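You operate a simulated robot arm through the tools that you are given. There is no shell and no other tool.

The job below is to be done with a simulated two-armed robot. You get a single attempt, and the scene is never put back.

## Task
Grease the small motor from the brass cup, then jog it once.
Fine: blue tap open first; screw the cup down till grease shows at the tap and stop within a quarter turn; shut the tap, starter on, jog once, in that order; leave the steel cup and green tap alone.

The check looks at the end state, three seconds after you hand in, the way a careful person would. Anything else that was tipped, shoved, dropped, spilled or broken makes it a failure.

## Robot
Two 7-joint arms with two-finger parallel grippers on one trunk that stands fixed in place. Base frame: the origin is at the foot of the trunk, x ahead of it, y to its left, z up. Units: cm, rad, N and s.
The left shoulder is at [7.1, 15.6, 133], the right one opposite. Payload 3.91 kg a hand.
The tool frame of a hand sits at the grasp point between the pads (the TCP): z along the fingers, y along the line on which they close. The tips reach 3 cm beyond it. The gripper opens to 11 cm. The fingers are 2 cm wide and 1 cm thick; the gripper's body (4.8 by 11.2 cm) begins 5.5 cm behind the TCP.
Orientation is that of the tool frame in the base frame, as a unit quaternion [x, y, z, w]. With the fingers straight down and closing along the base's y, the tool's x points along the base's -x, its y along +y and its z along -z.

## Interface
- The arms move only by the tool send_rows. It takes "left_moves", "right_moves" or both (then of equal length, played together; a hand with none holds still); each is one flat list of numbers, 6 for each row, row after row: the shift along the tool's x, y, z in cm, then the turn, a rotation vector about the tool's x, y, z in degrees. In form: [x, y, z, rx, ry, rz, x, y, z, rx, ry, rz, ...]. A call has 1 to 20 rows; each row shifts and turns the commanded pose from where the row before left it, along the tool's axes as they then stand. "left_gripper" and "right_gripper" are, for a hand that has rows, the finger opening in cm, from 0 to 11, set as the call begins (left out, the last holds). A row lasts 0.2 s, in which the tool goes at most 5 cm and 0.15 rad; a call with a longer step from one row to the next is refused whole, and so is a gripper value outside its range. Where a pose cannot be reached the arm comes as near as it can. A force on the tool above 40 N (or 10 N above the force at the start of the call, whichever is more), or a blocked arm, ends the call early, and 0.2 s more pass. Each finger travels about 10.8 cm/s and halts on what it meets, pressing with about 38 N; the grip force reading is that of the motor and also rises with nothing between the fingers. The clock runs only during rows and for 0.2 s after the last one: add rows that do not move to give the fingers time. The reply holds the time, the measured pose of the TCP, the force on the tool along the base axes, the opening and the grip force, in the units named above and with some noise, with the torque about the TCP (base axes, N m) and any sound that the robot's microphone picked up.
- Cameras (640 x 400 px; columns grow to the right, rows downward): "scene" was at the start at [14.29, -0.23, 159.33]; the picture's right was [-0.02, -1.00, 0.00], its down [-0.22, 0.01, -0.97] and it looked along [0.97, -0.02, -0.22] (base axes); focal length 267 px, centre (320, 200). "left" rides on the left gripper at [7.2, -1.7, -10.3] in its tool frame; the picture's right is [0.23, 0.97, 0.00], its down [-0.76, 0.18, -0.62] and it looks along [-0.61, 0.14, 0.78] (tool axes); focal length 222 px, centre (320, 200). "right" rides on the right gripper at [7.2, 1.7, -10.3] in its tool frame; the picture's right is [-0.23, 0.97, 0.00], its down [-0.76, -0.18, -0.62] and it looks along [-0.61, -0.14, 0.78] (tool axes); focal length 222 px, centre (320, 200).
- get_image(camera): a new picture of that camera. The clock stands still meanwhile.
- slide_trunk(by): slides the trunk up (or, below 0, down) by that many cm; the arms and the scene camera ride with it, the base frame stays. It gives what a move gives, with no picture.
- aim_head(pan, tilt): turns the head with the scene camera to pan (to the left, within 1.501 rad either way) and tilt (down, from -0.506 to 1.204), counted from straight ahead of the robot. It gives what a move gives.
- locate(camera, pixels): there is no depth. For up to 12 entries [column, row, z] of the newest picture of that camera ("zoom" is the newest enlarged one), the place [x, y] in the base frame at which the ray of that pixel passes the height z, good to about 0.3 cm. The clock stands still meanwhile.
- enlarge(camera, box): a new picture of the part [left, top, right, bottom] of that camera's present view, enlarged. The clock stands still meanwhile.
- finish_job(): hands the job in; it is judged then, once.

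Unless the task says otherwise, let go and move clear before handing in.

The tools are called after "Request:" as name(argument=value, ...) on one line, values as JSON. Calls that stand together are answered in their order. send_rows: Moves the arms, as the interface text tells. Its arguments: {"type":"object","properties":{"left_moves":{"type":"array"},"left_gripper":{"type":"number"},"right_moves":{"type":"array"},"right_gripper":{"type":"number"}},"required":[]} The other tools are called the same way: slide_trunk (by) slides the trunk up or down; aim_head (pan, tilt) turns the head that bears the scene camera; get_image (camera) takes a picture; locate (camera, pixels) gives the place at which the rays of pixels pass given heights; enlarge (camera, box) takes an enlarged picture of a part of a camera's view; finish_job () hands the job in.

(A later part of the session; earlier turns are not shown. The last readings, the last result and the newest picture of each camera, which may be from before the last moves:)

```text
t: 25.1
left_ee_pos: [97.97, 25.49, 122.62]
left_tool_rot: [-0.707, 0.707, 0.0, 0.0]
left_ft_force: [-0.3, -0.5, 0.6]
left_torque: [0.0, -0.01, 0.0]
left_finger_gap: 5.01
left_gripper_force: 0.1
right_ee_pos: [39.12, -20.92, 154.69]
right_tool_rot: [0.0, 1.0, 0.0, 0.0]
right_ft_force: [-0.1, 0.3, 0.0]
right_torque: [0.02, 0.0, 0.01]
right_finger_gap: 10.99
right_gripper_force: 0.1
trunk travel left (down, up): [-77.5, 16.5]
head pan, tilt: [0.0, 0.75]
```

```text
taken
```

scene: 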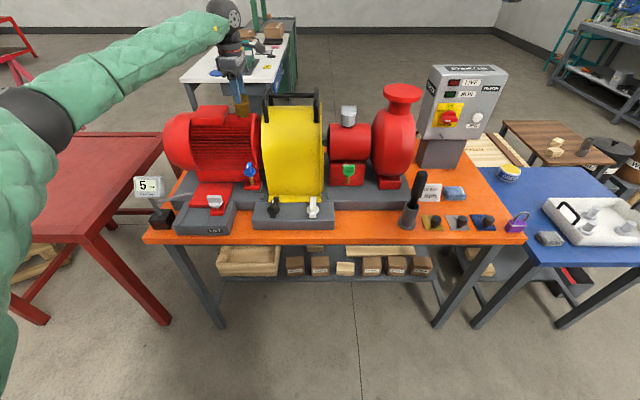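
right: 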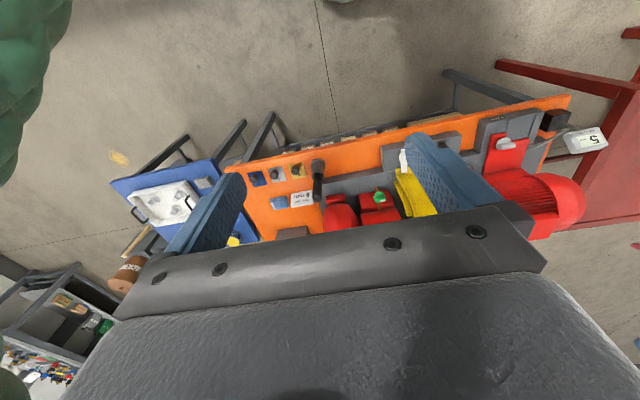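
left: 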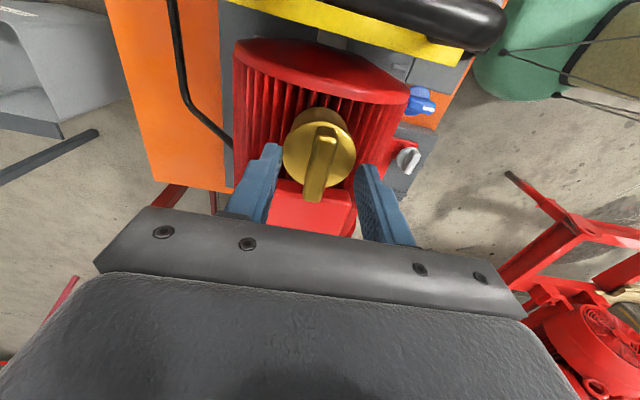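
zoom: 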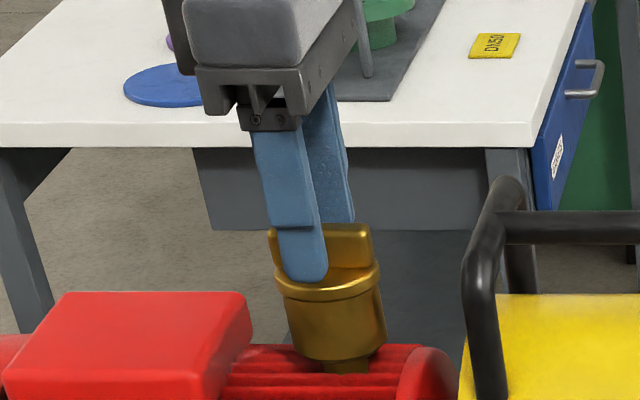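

The fingers straddle the fin properly (scene zoom (300,250)) with no contact force. Closing on the fin now.

Request:
send_rows(left_moves=[0, 0, 0, 0, 0, 0, 0, 0, 0, 0, 0, 0, 0, 0, 0, 0, 0, 0], left_gripper=0)

Request:
enlarge(camera="scene", box=[190, 60, 290, 122])

Request:
enlarge(camera="scene", box=[232, 160, 272, 200])

```text
t: 25.9
left_ee_pos: [97.99, 25.46, 122.64]
left_tool_rot: [-0.707, 0.707, 0.0, -0.001]
left_ft_force: [5.6, -0.1, 1.0]
left_torque: [-0.08, -0.17, 0.02]
left_finger_gap: 1.41
left_gripper_force: 44.7
right_ee_pos: [39.16, -20.89, 154.61]
right_tool_rot: [0.0, 1.0, 0.0, -0.001]
right_ft_force: [0.0, 0.0, -0.1]
right_torque: [0.01, -0.02, 0.01]
right_finger_gap: 11.04
right_gripper_force: 0.1
trunk travel left (down, up): [-77.5, 16.5]
head pan, tilt: [0.0, 0.75]
```

```text
6.40 times, centred on (240, 91) of scene
```

zoom: 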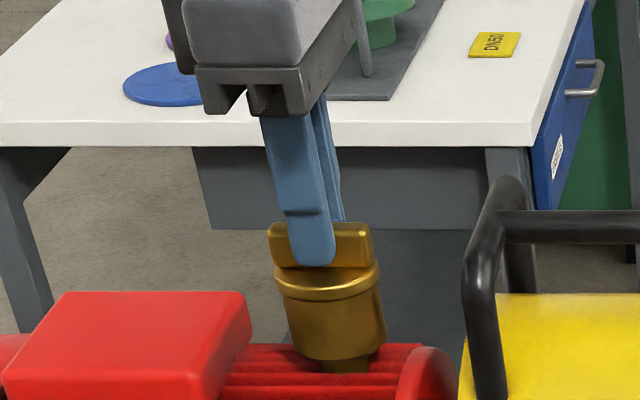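

```text
10.00 times, centred on (252, 180) of scene
```

zoom: 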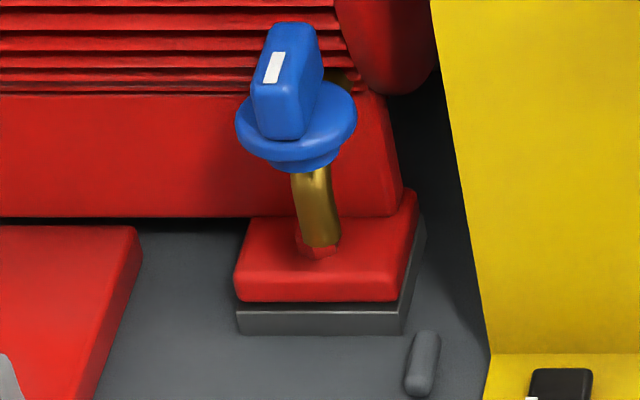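

Gripped (gap 1.41 cm); the spout end at zoom (318,245) has no grease yet. I'll turn clockwise 45° and check torque and the spout.

Request:
send_rows(left_moves=[0, -0.1, 0, 0, 0, 7.5, 0, 0, 0, 0, 0, 7.5, 0, 0, 0, 0, 0, 7.5, 0, 0, 0, 0, 0, 7.5, 0, 0, 0, 0, 0, 7.5, 0, 0, 0, 0, 0, 7.5, 0, 0, 0, 0, 0, 0])

Request:
enlarge(camera="scene", box=[232, 160, 272, 200])

Request:
enlarge(camera="scene", box=[190, 60, 290, 122])

```text
t: 27.6
left_ee_pos: [97.98, 25.47, 122.59]
left_tool_rot: [-0.382, 0.924, 0.0, 0.0]
left_ft_force: [-16.9, 0.4, -10.4]
left_torque: [0.74, -0.52, -0.02]
left_finger_gap: 1.36
left_gripper_force: 45.7
right_ee_pos: [39.02, -20.78, 154.52]
right_tool_rot: [0.0, 1.0, 0.0, 0.0]
right_ft_force: [0.5, -0.1, -0.1]
right_torque: [0.0, 0.01, 0.01]
right_finger_gap: 10.99
right_gripper_force: 0.1
trunk travel left (down, up): [-77.5, 16.5]
head pan, tilt: [0.0, 0.75]
```

```text
10.00 times, centred on (252, 180) of scene
```

zoom: 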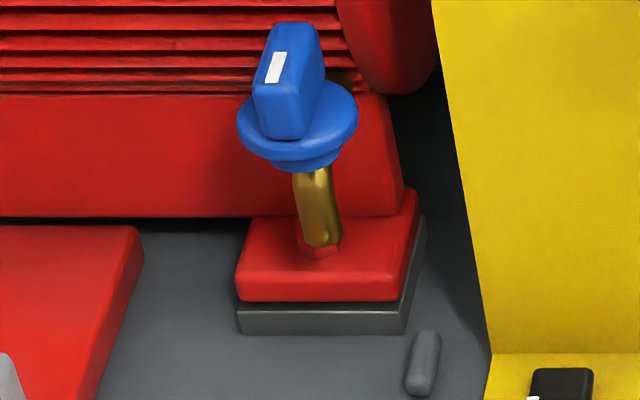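

```text
6.40 times, centred on (240, 91) of scene
```

zoom: 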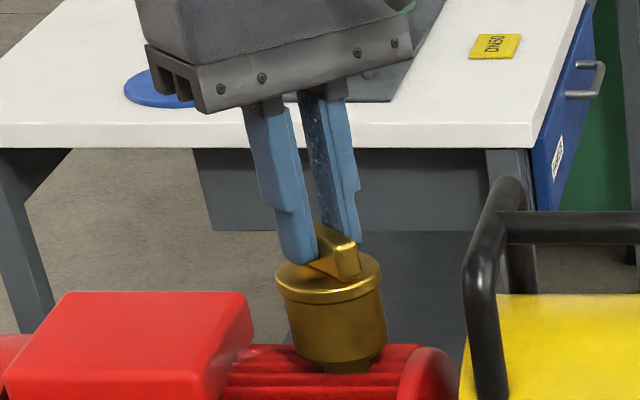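

The cup turned 45° cleanly, no grease yet at the spout (318,245). The tool feels −17 N in x and −10 N in z, so I'll shift a little to follow, then turn another 40°.

Request:
send_rows(left_moves=[0.18, 0.18, 0.1, 0, 0, 0, 0, 0, 0, 0, 0, 0])

```text
t: 28.1
left_ee_pos: [98.09, 25.52, 122.68]
left_tool_rot: [-0.383, 0.924, -0.001, 0.001]
left_ft_force: [11.5, 0.3, 5.4]
left_torque: [-0.9, 0.67, -0.01]
left_finger_gap: 1.38
left_gripper_force: 44.8
right_ee_pos: [39.27, -20.82, 154.44]
right_tool_rot: [0.0, 1.0, 0.0, 0.0]
right_ft_force: [0.4, 0.5, 0.1]
right_torque: [0.0, 0.01, -0.03]
right_finger_gap: 11.0
right_gripper_force: 0.1
trunk travel left (down, up): [-77.5, 16.5]
head pan, tilt: [0.0, 0.75]
```

Over-corrected slightly (+11 N x, +5 N z); I'll take back part of it and turn another 40°.

Request:
send_rows(left_moves=[-0.07, -0.07, -0.03, 0, 0, 0, 0, 0, 0, 0, 0, 8, 0, 0, 0, 0, 0, 8, 0, 0, 0.01, 0, 0, 8, 0, 0, 0.01, 0, 0, 8, 0, 0, 0.01, 0, 0, 8, 0, 0, 0, 0, 0, 0])

Request:
enlarge(camera="scene", box=[232, 160, 272, 200])

Request:
enlarge(camera="scene", box=[190, 60, 290, 122])

```text
t: 29.8
left_ee_pos: [97.99, 25.53, 122.63]
left_tool_rot: [-0.044, 0.999, 0.001, 0.001]
left_ft_force: [19.8, 4.6, 20.6]
left_torque: [0.09, 0.22, 0.0]
left_finger_gap: 1.4
left_gripper_force: 44.7
right_ee_pos: [39.33, -20.88, 154.69]
right_tool_rot: [0.001, 1.0, -0.001, -0.001]
right_ft_force: [0.0, -0.4, -0.1]
right_torque: [-0.03, -0.01, 0.02]
right_finger_gap: 10.99
right_gripper_force: 0.1
trunk travel left (down, up): [-77.5, 16.5]
head pan, tilt: [0.0, 0.75]
```

```text
10.00 times, centred on (252, 180) of scene
```

zoom: 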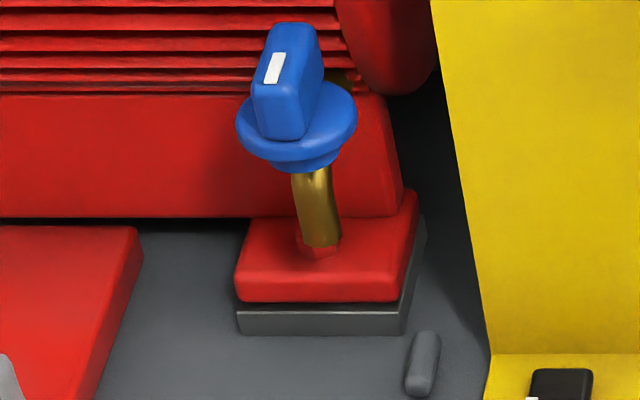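

```text
6.40 times, centred on (240, 91) of scene
```

zoom: 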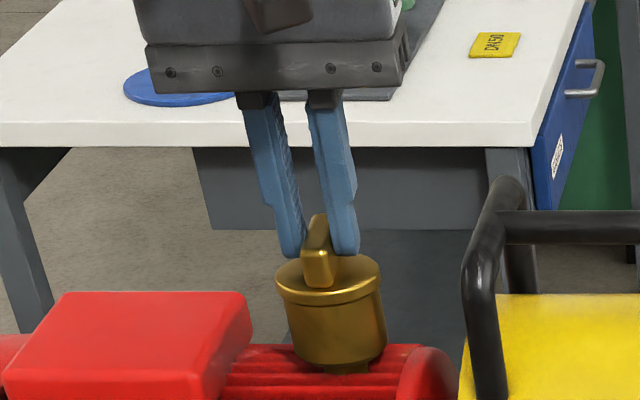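

85° total; no grease yet. Pressing 20 N in z and x, so I'll relax a millimetre each way and turn another 40°.

Request:
send_rows(left_moves=[-0.12, 0, -0.1, 0, 0, 0, 0, 0, 0, 0, 0, 8, 0, 0, 0, 0, 0, 8, 0, 0, 0, 0, 0, 8, 0, 0, 0, 0, 0, 8, 0, 0, 0, 0, 0, 8, 0, 0, 0, 0, 0, 0])

Request:
enlarge(camera="scene", box=[232, 160, 272, 200])

Request:
enlarge(camera="scene", box=[190, 60, 290, 122])

```text
t: 31.4
left_ee_pos: [97.99, 25.62, 122.63]
left_tool_rot: [0.2, 0.98, 0.0, -0.002]
left_ft_force: [-1.1, 3.0, 4.2]
left_torque: [0.24, 0.41, 0.01]
left_finger_gap: 1.37
left_gripper_force: 45.2
left hand out of reach, approached as far as the arm can: row 5, 6
right_ee_pos: [39.06, -20.83, 154.6]
right_tool_rot: [0.0, 1.0, 0.0, 0.0]
right_ft_force: [-0.7, 0.5, 0.3]
right_torque: [0.01, 0.02, -0.02]
right_finger_gap: 10.97
right_gripper_force: 0.1
trunk travel left (down, up): [-77.5, 16.5]
head pan, tilt: [0.0, 0.75]
```

```text
10.00 times, centred on (252, 180) of scene
```

zoom: 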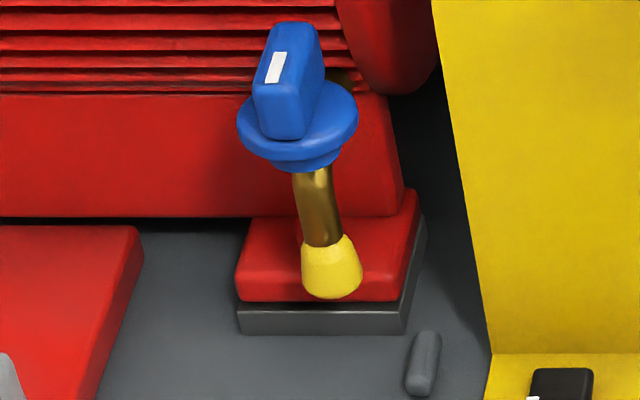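

```text
6.40 times, centred on (240, 91) of scene
```

zoom: 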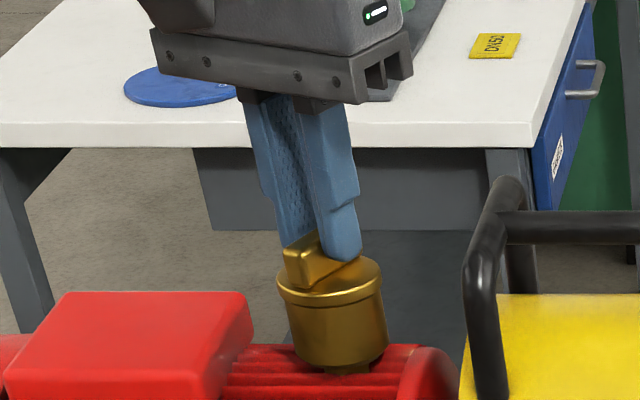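

Yellow grease now shows at the spout (zoom (332,265)) after about 113–125° of turning, so I stop here. I'll open the fingers in place without any further turn.

Request:
send_rows(left_moves=[0, 0, 0, 0, 0, 0, 0, 0, 0, 0, 0, 0, 0, 0, 0, 0, 0, 0], left_gripper=6)

Request:
enlarge(camera="scene", box=[190, 60, 290, 122])

```text
t: 32.1
left_ee_pos: [98.03, 25.35, 122.6]
left_tool_rot: [0.2, 0.98, -0.001, 0.0]
left_ft_force: [0.2, 0.1, -0.1]
left_torque: [-0.02, 0.04, 0.01]
left_finger_gap: 6.0
left_gripper_force: 0.0
right_ee_pos: [39.24, -20.93, 154.57]
right_tool_rot: [0.0, 1.0, -0.001, 0.0]
right_ft_force: [0.4, -0.3, -0.4]
right_torque: [0.01, 0.0, 0.0]
right_finger_gap: 10.98
right_gripper_force: 0.1
trunk travel left (down, up): [-77.5, 16.5]
head pan, tilt: [0.0, 0.75]
```

```text
6.40 times, centred on (240, 91) of scene
```

zoom: 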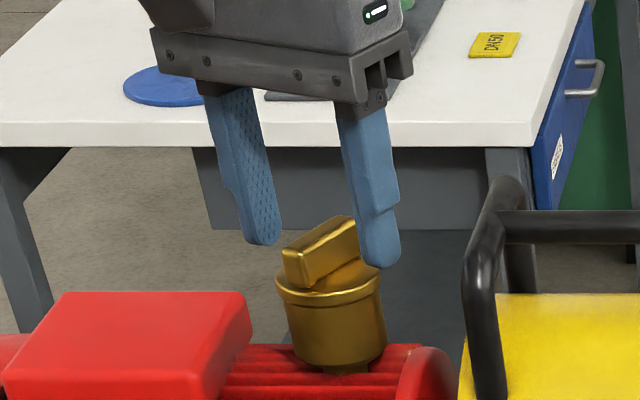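

Released cleanly. I'll raise straight up off the cup.

Request:
send_rows(left_moves=[0, 0, -2, 0, 0, 0, 0, 0, -4, 0, 0, 0, 0, 0, -4, 0, 0, 0, 0, 0, -4, 0, 0, 0, 0, 0, -4, 0, 0, 0, 0, 0, 0, 0, 0, -8, 0, 0, 0, 0, 0, -8, 0, 0, 0, 0, 0, -8, 0, 0, 0, 0, 0, 0])

Request:
enlarge(camera="scene", box=[190, 60, 290, 122])

```text
t: 34.1
left_ee_pos: [98.12, 25.56, 140.65]
left_tool_rot: [-0.01, 1.0, -0.001, 0.001]
left_ft_force: [-0.3, 0.6, -0.6]
left_torque: [0.01, 0.0, 0.04]
left_finger_gap: 6.01
left_gripper_force: 0.0
right_ee_pos: [39.25, -20.88, 154.54]
right_tool_rot: [-0.001, 1.0, 0.0, 0.0]
right_ft_force: [0.5, 0.7, 0.2]
right_torque: [0.03, 0.01, -0.02]
right_finger_gap: 10.97
right_gripper_force: 0.1
trunk travel left (down, up): [-77.5, 16.5]
head pan, tilt: [0.0, 0.75]
```

```text
6.40 times, centred on (240, 91) of scene
```

zoom: 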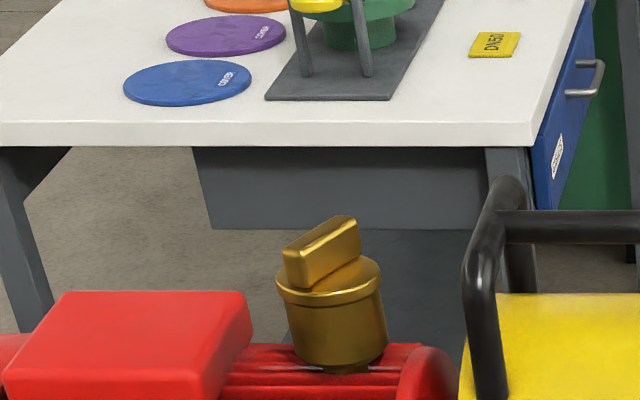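

The cup is left where it stopped, and the hand is clear. I'll retrace to in front of the motor, close the fingers, and pitch 45° again to shut the blue tap.

Request:
send_rows(left_moves=[0, 0, 0, 0, 0, 1.1, 4.2, -0.67, 0, 0, 0, 0, 4.2, -0.67, 0, 0, 0, 0, 4.2, -0.67, 0, 0, 0, 0, 4.2, -0.67, 0, 0, 0, 0, 4.2, -0.67, 0, 0, 0, 0, 4.2, -0.67, 0, 0, 0, 0, 4.2, -0.67, 0, 0, 0, 0, 0, 0, 0, 0, -7.5, 0, 0, 0, 0, 0, -7.5, 0, 0, 0, 0, 0, -7.5, 0, 0, 0, 0, 0, -7.5, 0, 0, 0, 0, 0, -7.5, 0, 0, 0, 0, 0, -7.5, 0, 0, 0, 0, 0, 0, 0], left_gripper=0)

Request:
enlarge(camera="scene", box=[206, 140, 286, 200])

```text
t: 37.4
left_ee_pos: [68.69, 20.9, 140.77]
left_tool_rot: [0.001, 0.924, 0.0, 0.383]
left_ft_force: [-0.5, 0.1, 0.7]
left_torque: [-0.01, -0.01, 0.02]
left_finger_gap: 0.0
left_gripper_force: 37.6
right_ee_pos: [39.22, -20.81, 154.53]
right_tool_rot: [0.0, 1.0, -0.001, 0.0]
right_ft_force: [0.6, -0.3, 0.4]
right_torque: [0.01, -0.06, 0.02]
right_finger_gap: 11.0
right_gripper_force: 0.1
trunk travel left (down, up): [-77.5, 16.5]
head pan, tilt: [0.0, 0.75]
```

```text
6.67 times, centred on (246, 170) of scene
```

zoom: 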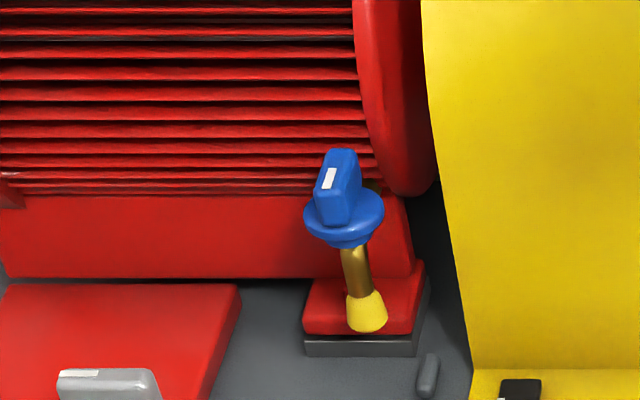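

The bar (340,185) still points at the robot and the grease blob sits at the spout end (365,310), below where my fingers will pass. Lowering and moving in beside the bar's near end.

Request:
send_rows(left_moves=[3.21, 0, 3.21, 0, 0, 0, 3.21, 0, 3.21, 0, 0, 0, 3.21, 0, 3.21, 0, 0, 0, 3.21, 0, 3.21, 0, 0, 0, 3.21, 0, 3.21, 0, 0, 0, 3.21, 0, 3.21, 0, 0, 0, 3.21, 0, 3.21, 0, 0, 0, 3.21, 0, 3.21, 0, 0, 0, -2.8, 0, 2.8, 0, 0, 0, -2.8, 0, 2.8, 0, 0, 0, -2.2, 0, 2.2, 0, 0, 0, -0.95, 0, 0.95, 0, 0, 0, 0, 0, 0, 0, 0, 0])

Request:
get_image(camera="left")

Request:
enlarge(camera="left", box=[260, 100, 420, 200])

```text
t: 40.1
left_ee_pos: [81.02, 20.73, 104.39]
left_tool_rot: [0.0, 0.924, 0.0, 0.383]
left_ft_force: [0.8, -0.2, 0.5]
left_torque: [-0.02, 0.0, 0.0]
left_finger_gap: 0.0
left_gripper_force: 37.8
right_ee_pos: [39.21, -20.92, 154.6]
right_tool_rot: [0.0, 1.0, -0.001, 0.001]
right_ft_force: [0.1, -0.5, 0.4]
right_torque: [0.01, 0.04, 0.0]
right_finger_gap: 11.01
right_gripper_force: 0.1
trunk travel left (down, up): [-77.5, 16.5]
head pan, tilt: [0.0, 0.75]
```

```text
taken
```

left: 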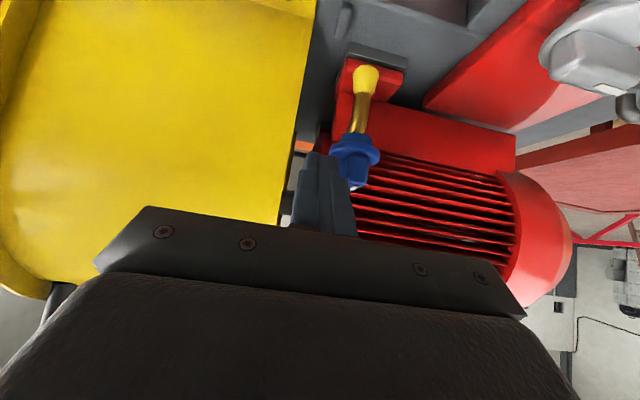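

```text
4.00 times, centred on (340, 150) of left
```

zoom: 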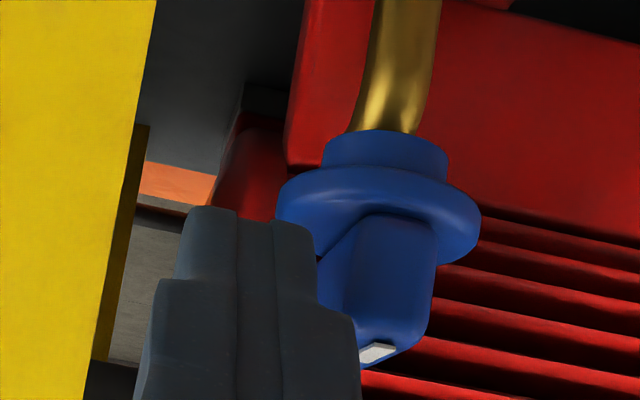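

Fingers are beside the bar's near end on its right. Sweeping left (+y) slowly about 2.3 cm to swing the mark end back toward +y.

Request:
send_rows(left_moves=[0, 0.3, 0, 0, 0, 0, 0, 0.25, 0, 0, 0, 0, 0, 0.25, 0, 0, 0, 0, 0, 0.25, 0, 0, 0, 0, 0, 0.25, 0, 0, 0, 0, 0, 0.25, 0, 0, 0, 0, 0, 0.25, 0, 0, 0, 0, 0, 0.25, 0, 0, 0, 0, 0, 0.25, 0, 0, 0, 0, 0, 0, 0, 0, 0, 0])

Request:
enlarge(camera="left", box=[260, 100, 420, 200])

```text
t: 42.4
left_ee_pos: [81.03, 23.11, 104.41]
left_tool_rot: [0.001, 0.924, -0.001, 0.382]
left_ft_force: [-3.4, 0.3, -2.1]
left_torque: [0.0, 0.09, 0.03]
left_finger_gap: 0.0
left_gripper_force: 37.8
right_ee_pos: [39.16, -20.82, 154.64]
right_tool_rot: [0.0, 1.0, 0.0, 0.0]
right_ft_force: [1.0, 0.6, 0.1]
right_torque: [-0.02, 0.0, -0.01]
right_finger_gap: 11.01
right_gripper_force: 0.2
trunk travel left (down, up): [-77.5, 16.5]
head pan, tilt: [0.0, 0.75]
```

```text
4.00 times, centred on (340, 150) of left
```

zoom: 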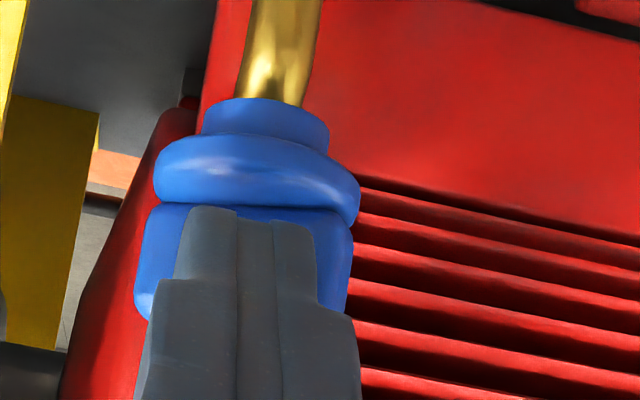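

The bar now looks nearly crosswise again. I'll back off, shift to its left end, and press forward gently to seat it against the closed stop.

Request:
send_rows(left_moves=[1.2, 0, -1.2, 0, 0, 0, 0, 1.2, 0, 0, 0, 0, 0, 1.2, 0, 0, 0, 0, -0.6, 0, 0.6, 0, 0, 0, -0.4, 0, 0.4, 0, 0, 0, -0.2, 0, 0.2, 0, 0, 0, -0.2, 0, 0.2, 0, 0, 0, -0.2, 0, 0.2, 0, 0, 0, 0, 0, 0, 0, 0, 0])

Request:
get_image(camera="left")

Request:
enlarge(camera="left", box=[210, 100, 370, 200])

```text
t: 44.4
left_ee_pos: [81.41, 25.77, 104.37]
left_tool_rot: [0.0, 0.924, 0.0, 0.382]
left_ft_force: [-11.5, 17.1, 3.3]
left_torque: [0.26, 0.22, 0.45]
left_finger_gap: 0.01
left_gripper_force: 37.1
right_ee_pos: [38.98, -20.71, 154.69]
right_tool_rot: [0.0, 1.0, -0.001, 0.0]
right_ft_force: [-0.6, 1.2, -0.3]
right_torque: [-0.02, -0.03, -0.01]
right_finger_gap: 11.01
right_gripper_force: 0.1
trunk travel left (down, up): [-77.5, 16.5]
head pan, tilt: [0.0, 0.75]
```

```text
taken
```

left: 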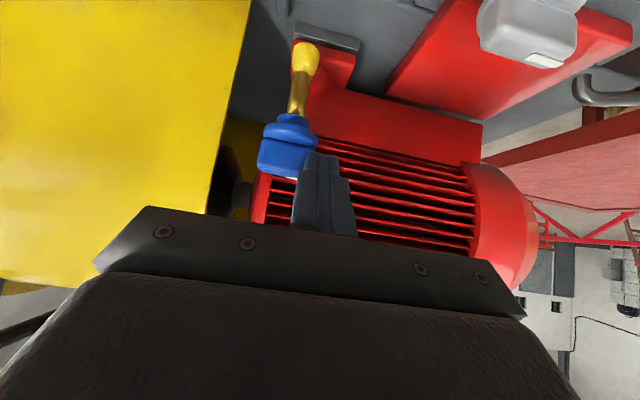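

```text
4.00 times, centred on (290, 150) of left
```

zoom: 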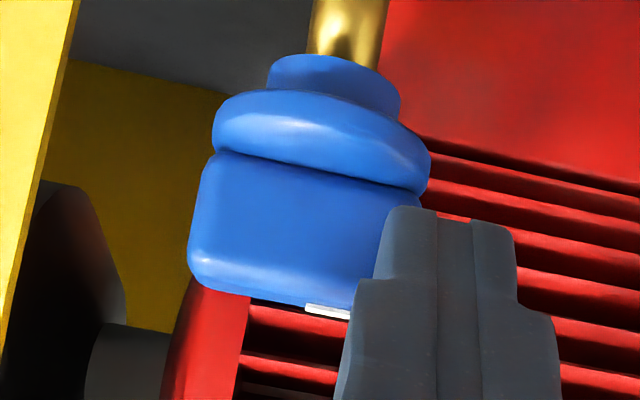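

The bar faces the camera squarely and the finger is being wedged off its end, so it seems seated. I'll back off and compare with the original closed view from the head.

Request:
send_rows(left_moves=[1, 0, -1, 0, 0, 0, 2.8, 0, -2.8, 0, 0, 0, 2.8, 0, -2.8, 0, 0, 0, 2.8, 0, -2.8, 0, 0, 0, 0, 0, 0, 0, 0, 0])

Request:
enlarge(camera="scene", box=[220, 150, 284, 200])

Request:
get_image(camera="left")

```text
t: 45.5
left_ee_pos: [68.26, 25.56, 104.28]
left_tool_rot: [0.001, 0.924, 0.0, 0.382]
left_ft_force: [-0.1, -0.6, 1.0]
left_torque: [0.0, 0.04, 0.01]
left_finger_gap: 0.0
left_gripper_force: 38.1
right_ee_pos: [39.19, -20.81, 154.5]
right_tool_rot: [0.0, 1.0, 0.0, 0.0]
right_ft_force: [1.0, -0.2, 0.8]
right_torque: [0.02, 0.03, 0.03]
right_finger_gap: 10.98
right_gripper_force: 0.1
trunk travel left (down, up): [-77.5, 16.5]
head pan, tilt: [0.0, 0.75]
```

```text
8.00 times, centred on (252, 175) of scene
```

zoom: 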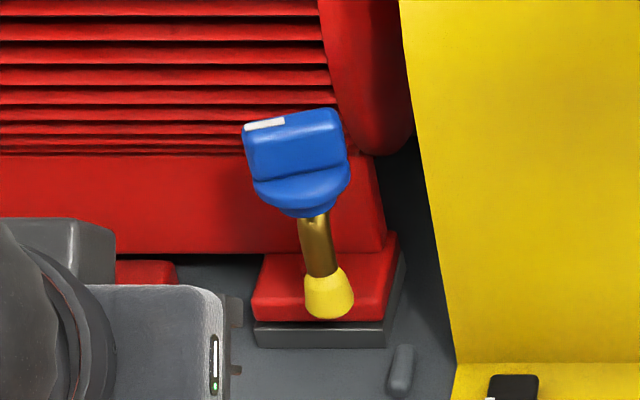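

```text
taken
```

left: 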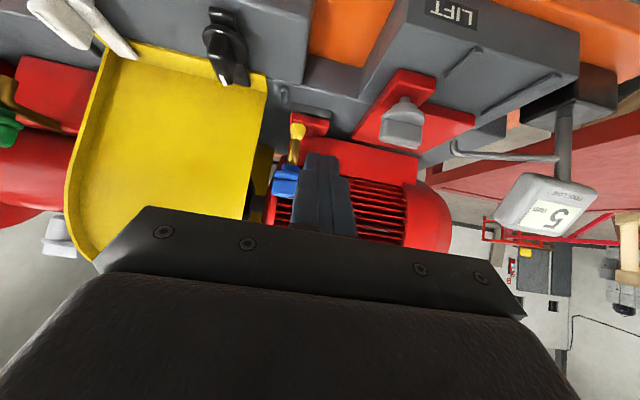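

Compared with the original closed view the bar is still about 12–15° short (mark edge slopes from (243,128) to (335,110)). I'll push again, with the finger centred nearer at y≈25.0, until the stop is felt.

Request:
send_rows(left_moves=[-2.65, -0.3, 2.65, 0, 0, 0, -2.65, -0.3, 2.65, 0, 0, 0, -2.65, 0, 2.65, 0, 0, 0, -0.5, 0, 0.5, 0, 0, 0, -0.3, 0, 0.3, 0, 0, 0, -0.3, 0, 0.3, 0, 0, 0, -0.2, 0, 0.2, 0, 0, 0, -0.2, 0, 0.2, 0, 0, 0, -0.15, 0, 0.15, 0, 0, 0, 0, 0, 0, 0, 0, 0])

Request:
enlarge(camera="left", box=[210, 100, 370, 200])

```text
t: 47.8
left_ee_pos: [81.47, 25.03, 104.32]
left_tool_rot: [0.002, 0.924, -0.001, 0.381]
left_ft_force: [-26.8, 4.8, 7.5]
left_torque: [0.21, 0.19, 0.1]
left_finger_gap: 0.03
left_gripper_force: 37.9
right_ee_pos: [38.87, -20.92, 154.73]
right_tool_rot: [0.0, 1.0, 0.0, 0.0]
right_ft_force: [0.7, -0.6, 0.2]
right_torque: [-0.02, 0.01, 0.0]
right_finger_gap: 11.0
right_gripper_force: 0.0
trunk travel left (down, up): [-77.5, 16.5]
head pan, tilt: [0.0, 0.75]
stopped in row 10 (left hand): the force on the tool passed its limit at 41 N (the readings are from after the stop); the commanded pose is now the measured one
```

```text
4.00 times, centred on (290, 150) of left
```

zoom: 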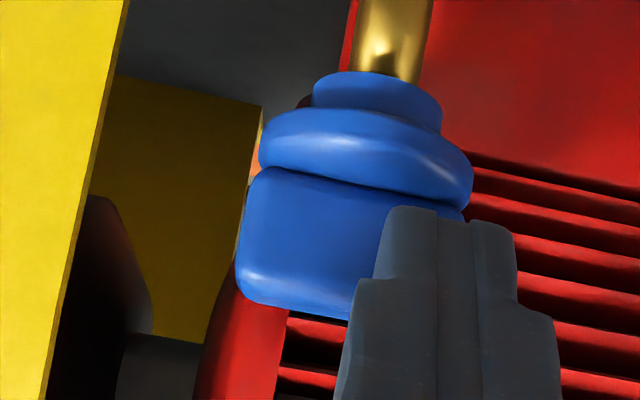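

The push reached 41 N, so the bar is against its stop. Backing off to verify from the head.

Request:
send_rows(left_moves=[1, 0, -1, 0, 0, 0, 2.8, 0, -2.8, 0, 0, 0, 2.8, 0, -2.8, 0, 0, 0, 2.8, 0, -2.8, 0, 0, 0, 0, 0, 0, 0, 0, 0])

Request:
enlarge(camera="scene", box=[220, 150, 284, 200])

```text
t: 49.0
left_ee_pos: [68.35, 24.97, 104.11]
left_tool_rot: [0.002, 0.925, -0.001, 0.38]
left_ft_force: [0.5, -0.5, -0.1]
left_torque: [0.02, 0.0, 0.01]
left_finger_gap: 0.0
left_gripper_force: 37.5
right_ee_pos: [39.18, -20.92, 154.53]
right_tool_rot: [0.0, 1.0, 0.0, 0.0]
right_ft_force: [0.5, -0.6, -0.1]
right_torque: [0.02, 0.01, -0.01]
right_finger_gap: 10.99
right_gripper_force: 0.1
trunk travel left (down, up): [-77.5, 16.5]
head pan, tilt: [0.0, 0.75]
```

```text
8.00 times, centred on (252, 175) of scene
```

zoom: 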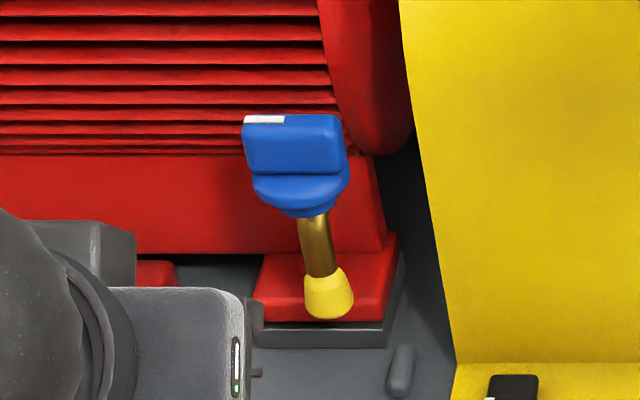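

The tap now matches its original closed pose exactly. I'll raise and level the left hand to a clear spot, and look at the starter from the head and right cameras.

Request:
send_rows(left_moves=[-3.18, 0, -3.18, 0, 0, 0, -3.18, 0, -3.18, 0, 0, 0, -3.18, 0, -3.18, 0, 0, 0, -3.18, 0, -3.18, 0, 0, 0, -3.18, 0, -3.18, 0, 0, 0, -3.18, 0, -3.18, 0, 0, 0, -3.18, 0, -3.18, 0, 0, 0, -3.18, 0, -3.18, 0, 0, 0, 0, 0, 0, 0, 7.5, 0, 0, 0, 0, 0, 7.5, 0, 0, 0, 0, 0, 7.5, 0, 0, 0, 0, 0, 7.5, 0, 0, 0, 0, 0, 7.5, 0, 0, 0, 0, 0, 7.5, 0, 0, 0, 0, 0, 0, 0])

Request:
get_image(camera="right")

Request:
enlarge(camera="scene", box=[410, 60, 522, 130])

Request:
enlarge(camera="scene", box=[190, 60, 354, 162])

```text
t: 52.2
left_ee_pos: [68.62, 24.82, 140.16]
left_tool_rot: [0.002, 1.0, 0.0, -0.003]
left_ft_force: [0.5, -0.2, 0.0]
left_torque: [0.0, 0.0, -0.01]
left_finger_gap: 0.02
left_gripper_force: 37.5
right_ee_pos: [39.12, -20.86, 154.51]
right_tool_rot: [0.0, 1.0, 0.0, 0.0]
right_ft_force: [-0.2, -0.2, 0.1]
right_torque: [0.07, 0.01, -0.03]
right_finger_gap: 11.0
right_gripper_force: 0.0
trunk travel left (down, up): [-77.5, 16.5]
head pan, tilt: [0.0, 0.75]
```

```text
taken
```

right: 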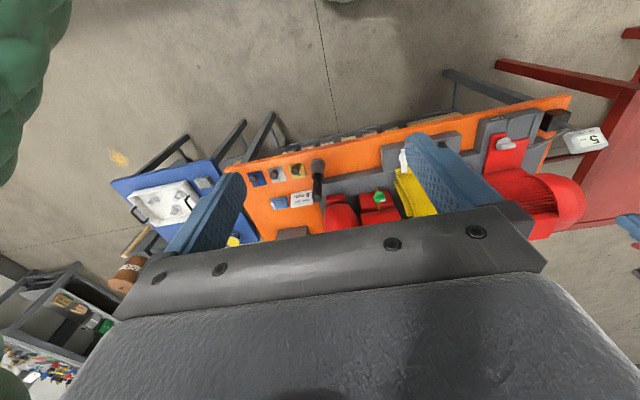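

```text
5.71 times, centred on (466, 95) of scene
```

zoom: 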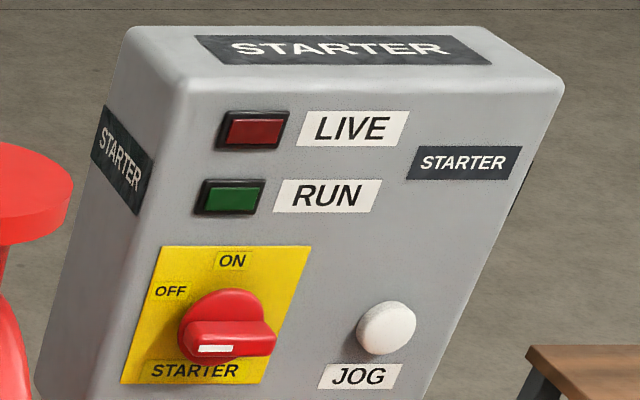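

```text
3.90 times, centred on (272, 111) of scene
```

zoom: 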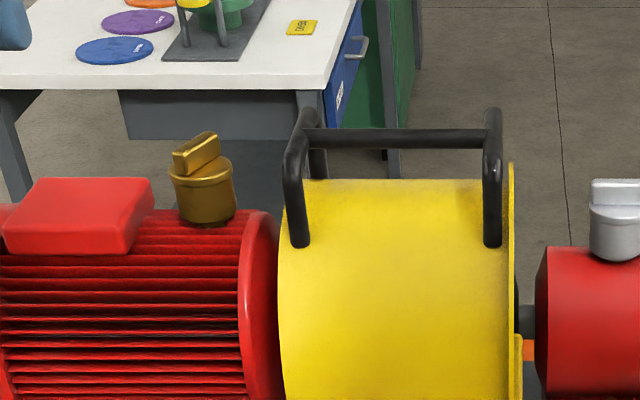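

The starter knob's bar is level with its white mark at the left (OFF); ON is at the top, so it needs a clockwise quarter turn. I'll bring the right hand forward and pitch it to point at the panel.

Request:
send_rows(right_moves=[-1.4, -2.4, 3, 0, 0, 0, -1.4, -2.4, 3, 0, 0, 0, -1.4, -2.4, 3, 0, 0, 0, -1.4, -2.4, 3, 0, 0, 0, -1.4, -2.4, 3, 0, 0, 0, -1.4, -2.4, 3, 0, 0, 0, -1.4, -2.4, 3, 0, 0, 0, -1.4, -2.4, 3, 0, 0, 0, 0, 0, 0, 0, 0, 0], right_gripper=5)

Request:
send_rows(right_moves=[0, 0, 0, 0, -7.5, 0, 0, 0, 0, 0, -7.5, 0, 0, 0, 0, 0, -7.5, 0, 0, 0, 0, 0, -7.5, 0, 0, 0, 0, 0, -7.5, 0, 0, 0, 0, 0, -7.5, 0, 0, 0, 0, 0, -7.5, 0, 0, 0, 0, 0, -7.5, 0, 0, 0, 0, 0, -7.5, 0, 0, 0, 0, 0, -7.5, 0, 0, 0, 0, 0, -7.5, 0, 0, 0, 0, 0, -7.5, 0, 0, 0, 0, 0, 0, 0])

Request:
get_image(camera="right")

Request:
get_image(camera="scene")

```text
t: 54.2
left_ee_pos: [68.64, 25.1, 140.17]
left_tool_rot: [0.002, 1.0, -0.001, -0.001]
left_ft_force: [-0.6, 0.2, -0.4]
left_torque: [-0.03, -0.03, -0.03]
left_finger_gap: 0.0
left_gripper_force: 37.6
right_ee_pos: [50.38, -40.01, 130.65]
right_tool_rot: [0.0, 1.0, 0.0, 0.001]
right_ft_force: [-0.3, -0.2, -0.6]
right_torque: [-0.02, 0.0, 0.0]
right_finger_gap: 4.98
right_gripper_force: 0.1
trunk travel left (down, up): [-77.5, 16.5]
head pan, tilt: [0.0, 0.75]
```

```text
t: 57.0
left_ee_pos: [68.56, 24.87, 140.14]
left_tool_rot: [0.002, 1.0, 0.0, -0.002]
left_ft_force: [-0.2, -0.3, -0.4]
left_torque: [-0.02, -0.01, 0.01]
left_finger_gap: 0.0
left_gripper_force: 37.4
right_ee_pos: [59.01, -45.53, 133.27]
right_tool_rot: [0.004, 0.764, -0.001, 0.645]
right_ft_force: [-0.3, 0.3, -0.1]
right_torque: [0.01, 0.02, 0.01]
right_finger_gap: 5.0
right_gripper_force: 0.0
right hand out of reach, approached as far as the arm can: row 5, 6, 7, 8, 9, 10, 11, 12
trunk travel left (down, up): [-77.5, 16.5]
head pan, tilt: [0.0, 0.75]
```

```text
taken
```

right: 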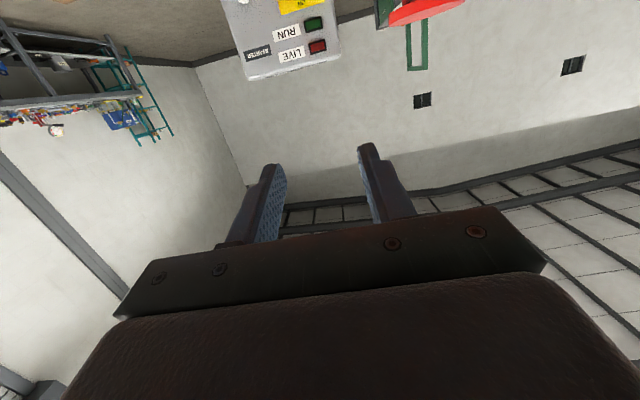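

```text
taken
```

scene: 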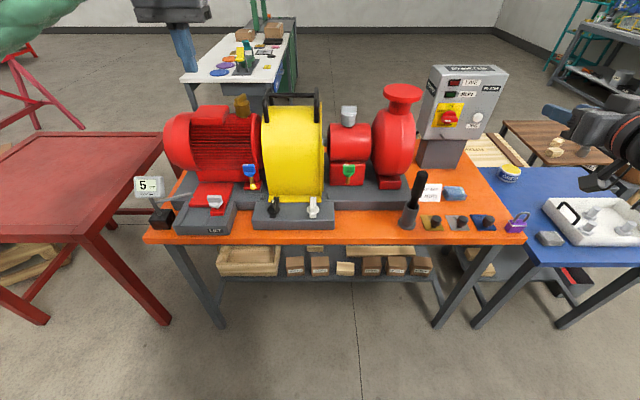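

The right hand ended short of the pitch at (59,-45.5,133), but its camera now sees the starter panel. I'll triangulate the LIVE and RUN lamps with the head view.

Request:
locate(camera="right", pixels=[[317, 46, 120], [317, 46, 125], [317, 46, 130], [313, 24, 115], [313, 24, 120], [313, 24, 125], [338, 56, 130], [248, 80, 130]])

Request:
locate(camera="scene", pixels=[[454.5, 82.7, 120], [454.5, 82.7, 125], [454.5, 82.7, 130], [450.8, 94.3, 115], [450.8, 94.3, 120], [450.8, 94.3, 125]])

Request:
enlarge(camera="right", box=[210, 0, 370, 100])

```text
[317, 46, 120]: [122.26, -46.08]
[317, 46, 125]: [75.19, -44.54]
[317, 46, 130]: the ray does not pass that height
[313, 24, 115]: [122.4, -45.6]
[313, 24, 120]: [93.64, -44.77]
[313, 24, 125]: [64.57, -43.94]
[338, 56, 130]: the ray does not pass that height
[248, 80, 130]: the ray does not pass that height
```

```text
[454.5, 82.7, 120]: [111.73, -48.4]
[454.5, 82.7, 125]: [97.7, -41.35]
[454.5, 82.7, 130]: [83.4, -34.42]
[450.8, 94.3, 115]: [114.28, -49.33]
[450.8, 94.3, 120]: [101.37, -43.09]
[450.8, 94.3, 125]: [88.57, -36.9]
```

```text
4.00 times, centred on (290, 50) of right
```

zoom: 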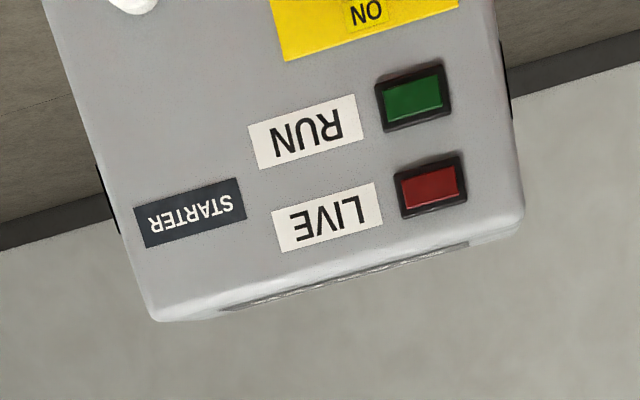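

The panel face comes out near x≈107, RUN lamp (107.5,-45.5,117.6), so the knob is about (105,-47,110) and JOG about (105,-57,110). I'll move the right hand forward and re-check its pose.

Request:
send_rows(right_moves=[0, 0, 4, 0, 0, 0, 0, 0, 4, 0, 0, 0, 0, 0, 4, 0, 0, 0, 0, 0, 4, 0, 0, 0, 0, 0, 0, 0, 0, 0])

Request:
get_image(camera="right")

```text
t: 58.2
left_ee_pos: [68.44, 24.93, 140.26]
left_tool_rot: [0.002, 1.0, 0.0, -0.002]
left_ft_force: [-0.2, -0.1, 0.6]
left_torque: [0.02, -0.03, 0.02]
left_finger_gap: 0.0
left_gripper_force: 37.6
right_ee_pos: [74.64, -45.58, 130.78]
right_tool_rot: [0.002, 0.763, 0.001, 0.646]
right_ft_force: [-0.4, 0.2, 1.1]
right_torque: [0.01, 0.01, -0.01]
right_finger_gap: 4.99
right_gripper_force: 0.0
trunk travel left (down, up): [-77.5, 16.5]
head pan, tilt: [0.0, 0.75]
```

```text
taken
```

right: 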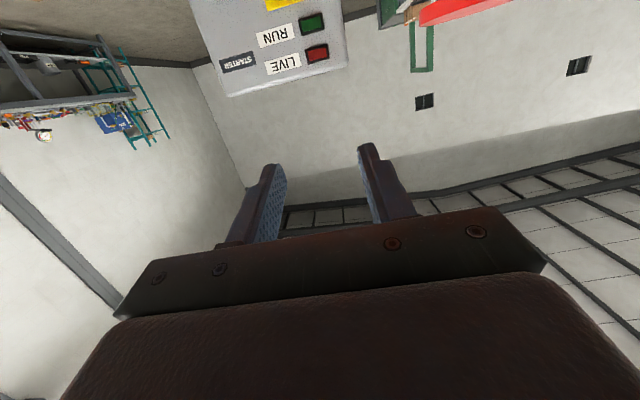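

The commanded pose follows the measured one, tool pitched 9.5° below level. I'll level it, then lower to the knob's height while moving forward a little.

Request:
send_rows(right_moves=[0, 0, 0, 0, -4.75, 0, 0, 0, 0, 0, -4.75, 0, 4, -0.3, 1, 0, 0, 0, 4, -0.3, 1, 0, 0, 0, 4, -0.3, 1, 0, 0, 0, 4, -0.3, 1, 0, 0, 0, 4, -0.2, 1, 0, 0, 0, 0, 0, 0, 0, 0, 0])

Request:
get_image(camera="right")

Request:
get_image(camera="scene")

```text
t: 60.0
left_ee_pos: [68.53, 24.9, 140.17]
left_tool_rot: [0.003, 1.0, 0.0, -0.002]
left_ft_force: [0.8, 0.1, -0.2]
left_torque: [0.01, 0.0, -0.01]
left_finger_gap: 0.01
left_gripper_force: 38.1
right_ee_pos: [79.71, -46.93, 110.68]
right_tool_rot: [0.003, 0.708, -0.001, 0.706]
right_ft_force: [0.4, -0.4, 1.4]
right_torque: [-0.01, -0.01, 0.03]
right_finger_gap: 4.99
right_gripper_force: 0.0
trunk travel left (down, up): [-77.5, 16.5]
head pan, tilt: [0.0, 0.75]
```

```text
taken
```

right: 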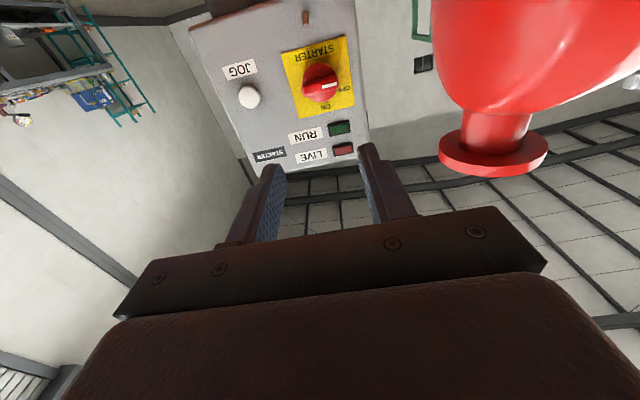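

```text
taken
```

scene: 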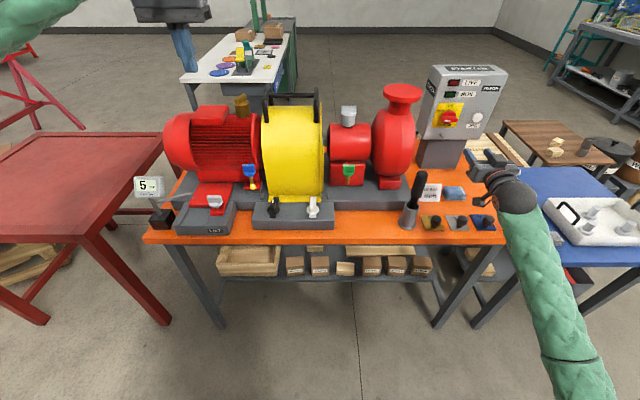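

The right hand is in front of the panel; knob at (320,85) and JOG at (250,96) in its (inverted) view. I'll enlarge it and triangulate with the head view.

Request:
enlarge(camera="right", box=[220, 30, 380, 130])

Request:
enlarge(camera="scene", box=[420, 90, 500, 140])

```text
4.00 times, centred on (300, 80) of right
```

zoom: 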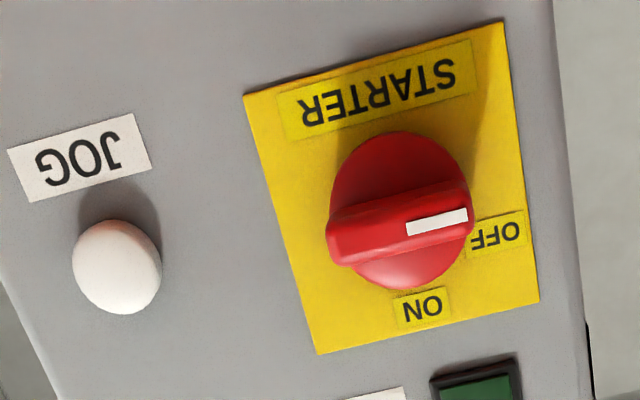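

```text
8.00 times, centred on (460, 115) of scene
```

zoom: 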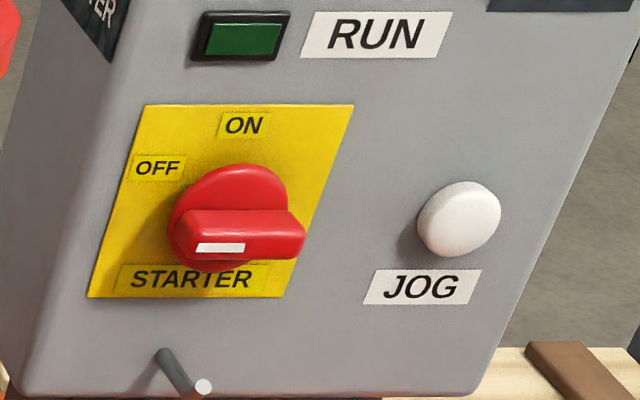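

Request:
locate(camera="right", pixels=[[320.25, 87.5, 106], [320.25, 87.5, 109], [320.25, 87.5, 112], [249.25, 97, 106], [249.25, 97, 109], [249.25, 97, 112], [306, 18, 102], [306, 18, 104]])

Request:
locate(camera="scene", pixels=[[450.4, 120.9, 106], [450.4, 120.9, 109], [450.4, 120.9, 112], [477.5, 117.25, 106], [477.5, 117.25, 109], [477.5, 117.25, 112], [445.5, 138.25, 100], [445.5, 138.25, 104]])

```text
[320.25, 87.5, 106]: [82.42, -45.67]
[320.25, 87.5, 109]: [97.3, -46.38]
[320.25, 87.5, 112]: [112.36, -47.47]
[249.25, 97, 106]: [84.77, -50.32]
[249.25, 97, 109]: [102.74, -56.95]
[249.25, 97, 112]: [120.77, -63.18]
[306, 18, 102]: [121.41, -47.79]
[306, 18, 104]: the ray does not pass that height
```

```text
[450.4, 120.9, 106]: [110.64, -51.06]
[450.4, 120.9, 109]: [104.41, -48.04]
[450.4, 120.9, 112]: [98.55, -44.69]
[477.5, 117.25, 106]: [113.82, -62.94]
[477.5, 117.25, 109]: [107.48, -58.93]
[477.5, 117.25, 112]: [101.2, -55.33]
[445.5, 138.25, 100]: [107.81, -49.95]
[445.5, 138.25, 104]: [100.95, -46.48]
```

Knob bar front is at about (102.4,-46.9,110.0), JOG button at (106.2,-58.1,109.6), and a pin sticks out near z 102. I'll roll the right hand −90° here so its fingers close vertically on the level bar.

Request:
send_rows(right_moves=[0, 0, 0, 0, 0, -8.2, 0, 0, 0, 0, 0, -8.2, 0, 0, 0, 0, 0, -8.2, 0, 0, 0, 0, 0, -8.2, 0, 0, 0, 0, 0, -8.2, 0, 0, 0, 0, 0, -8.2, 0, 0, 0, 0, 0, -8.2, 0, 0, 0, 0, 0, -8.2, 0, 0, 0, 0, 0, -8.2, 0, 0, 0, 0, 0, -8.2, 0, 0, 0, 0, 0, -8, 0, 0, 0, 0, 0, 0], right_gripper=5)

Request:
get_image(camera="right")

Request:
get_image(camera="scene")

```text
t: 62.6
left_ee_pos: [68.62, 25.03, 140.19]
left_tool_rot: [0.002, 1.0, 0.0, -0.002]
left_ft_force: [-0.2, 0.3, 0.2]
left_torque: [-0.01, -0.03, 0.0]
left_finger_gap: 0.02
left_gripper_force: 37.7
right_ee_pos: [77.59, -62.09, 132.21]
right_tool_rot: [-0.487, 0.587, -0.379, 0.523]
right_ft_force: [-0.4, 0.5, 0.2]
right_torque: [0.04, -0.01, 0.02]
right_finger_gap: 5.02
right_gripper_force: 0.0
right hand out of reach, approached as far as the arm can: row 2, 3, 4, 5, 6, 7, 8, 9, 10, 11
trunk travel left (down, up): [-77.5, 16.5]
head pan, tilt: [0.0, 0.75]
```

```text
taken
```

right: 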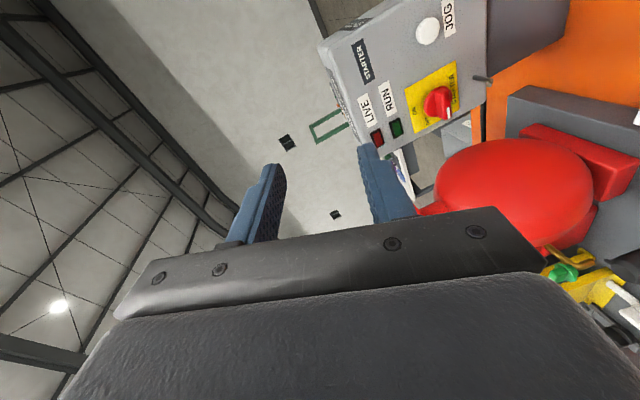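

```text
taken
```

scene: 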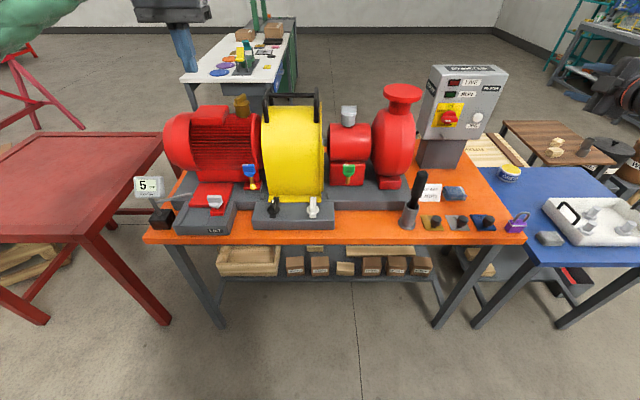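

The −90° roll wasn't reachable that close in; the hand ended at roll ≈ −76° near (78,-62,132). I'll try completing the roll while extending forward, where the arm is freer.

Request:
send_rows(right_moves=[0, 0, 3.5, 3.28, 0.86, -4.7, 0, 0, 3.5, 3.28, 0.86, -4.7, 0, 0, 3.5, 3.28, 0.86, -4.7, 0, 0, 0, 0, 0, 0])

```text
t: 63.6
left_ee_pos: [68.54, 24.99, 140.25]
left_tool_rot: [0.001, 1.0, 0.0, -0.002]
left_ft_force: [-0.1, 0.5, 0.5]
left_torque: [-0.01, 0.02, 0.0]
left_finger_gap: 0.01
left_gripper_force: 37.2
right_ee_pos: [80.64, -63.32, 136.71]
right_tool_rot: [-0.493, 0.57, -0.411, 0.513]
right_ft_force: [0.4, 0.0, -0.8]
right_torque: [0.01, -0.03, 0.0]
right_finger_gap: 5.02
right_gripper_force: 0.1
right hand out of reach, approached as far as the arm can: row 1, 2, 3
trunk travel left (down, up): [-77.5, 16.5]
head pan, tilt: [0.0, 0.75]
```

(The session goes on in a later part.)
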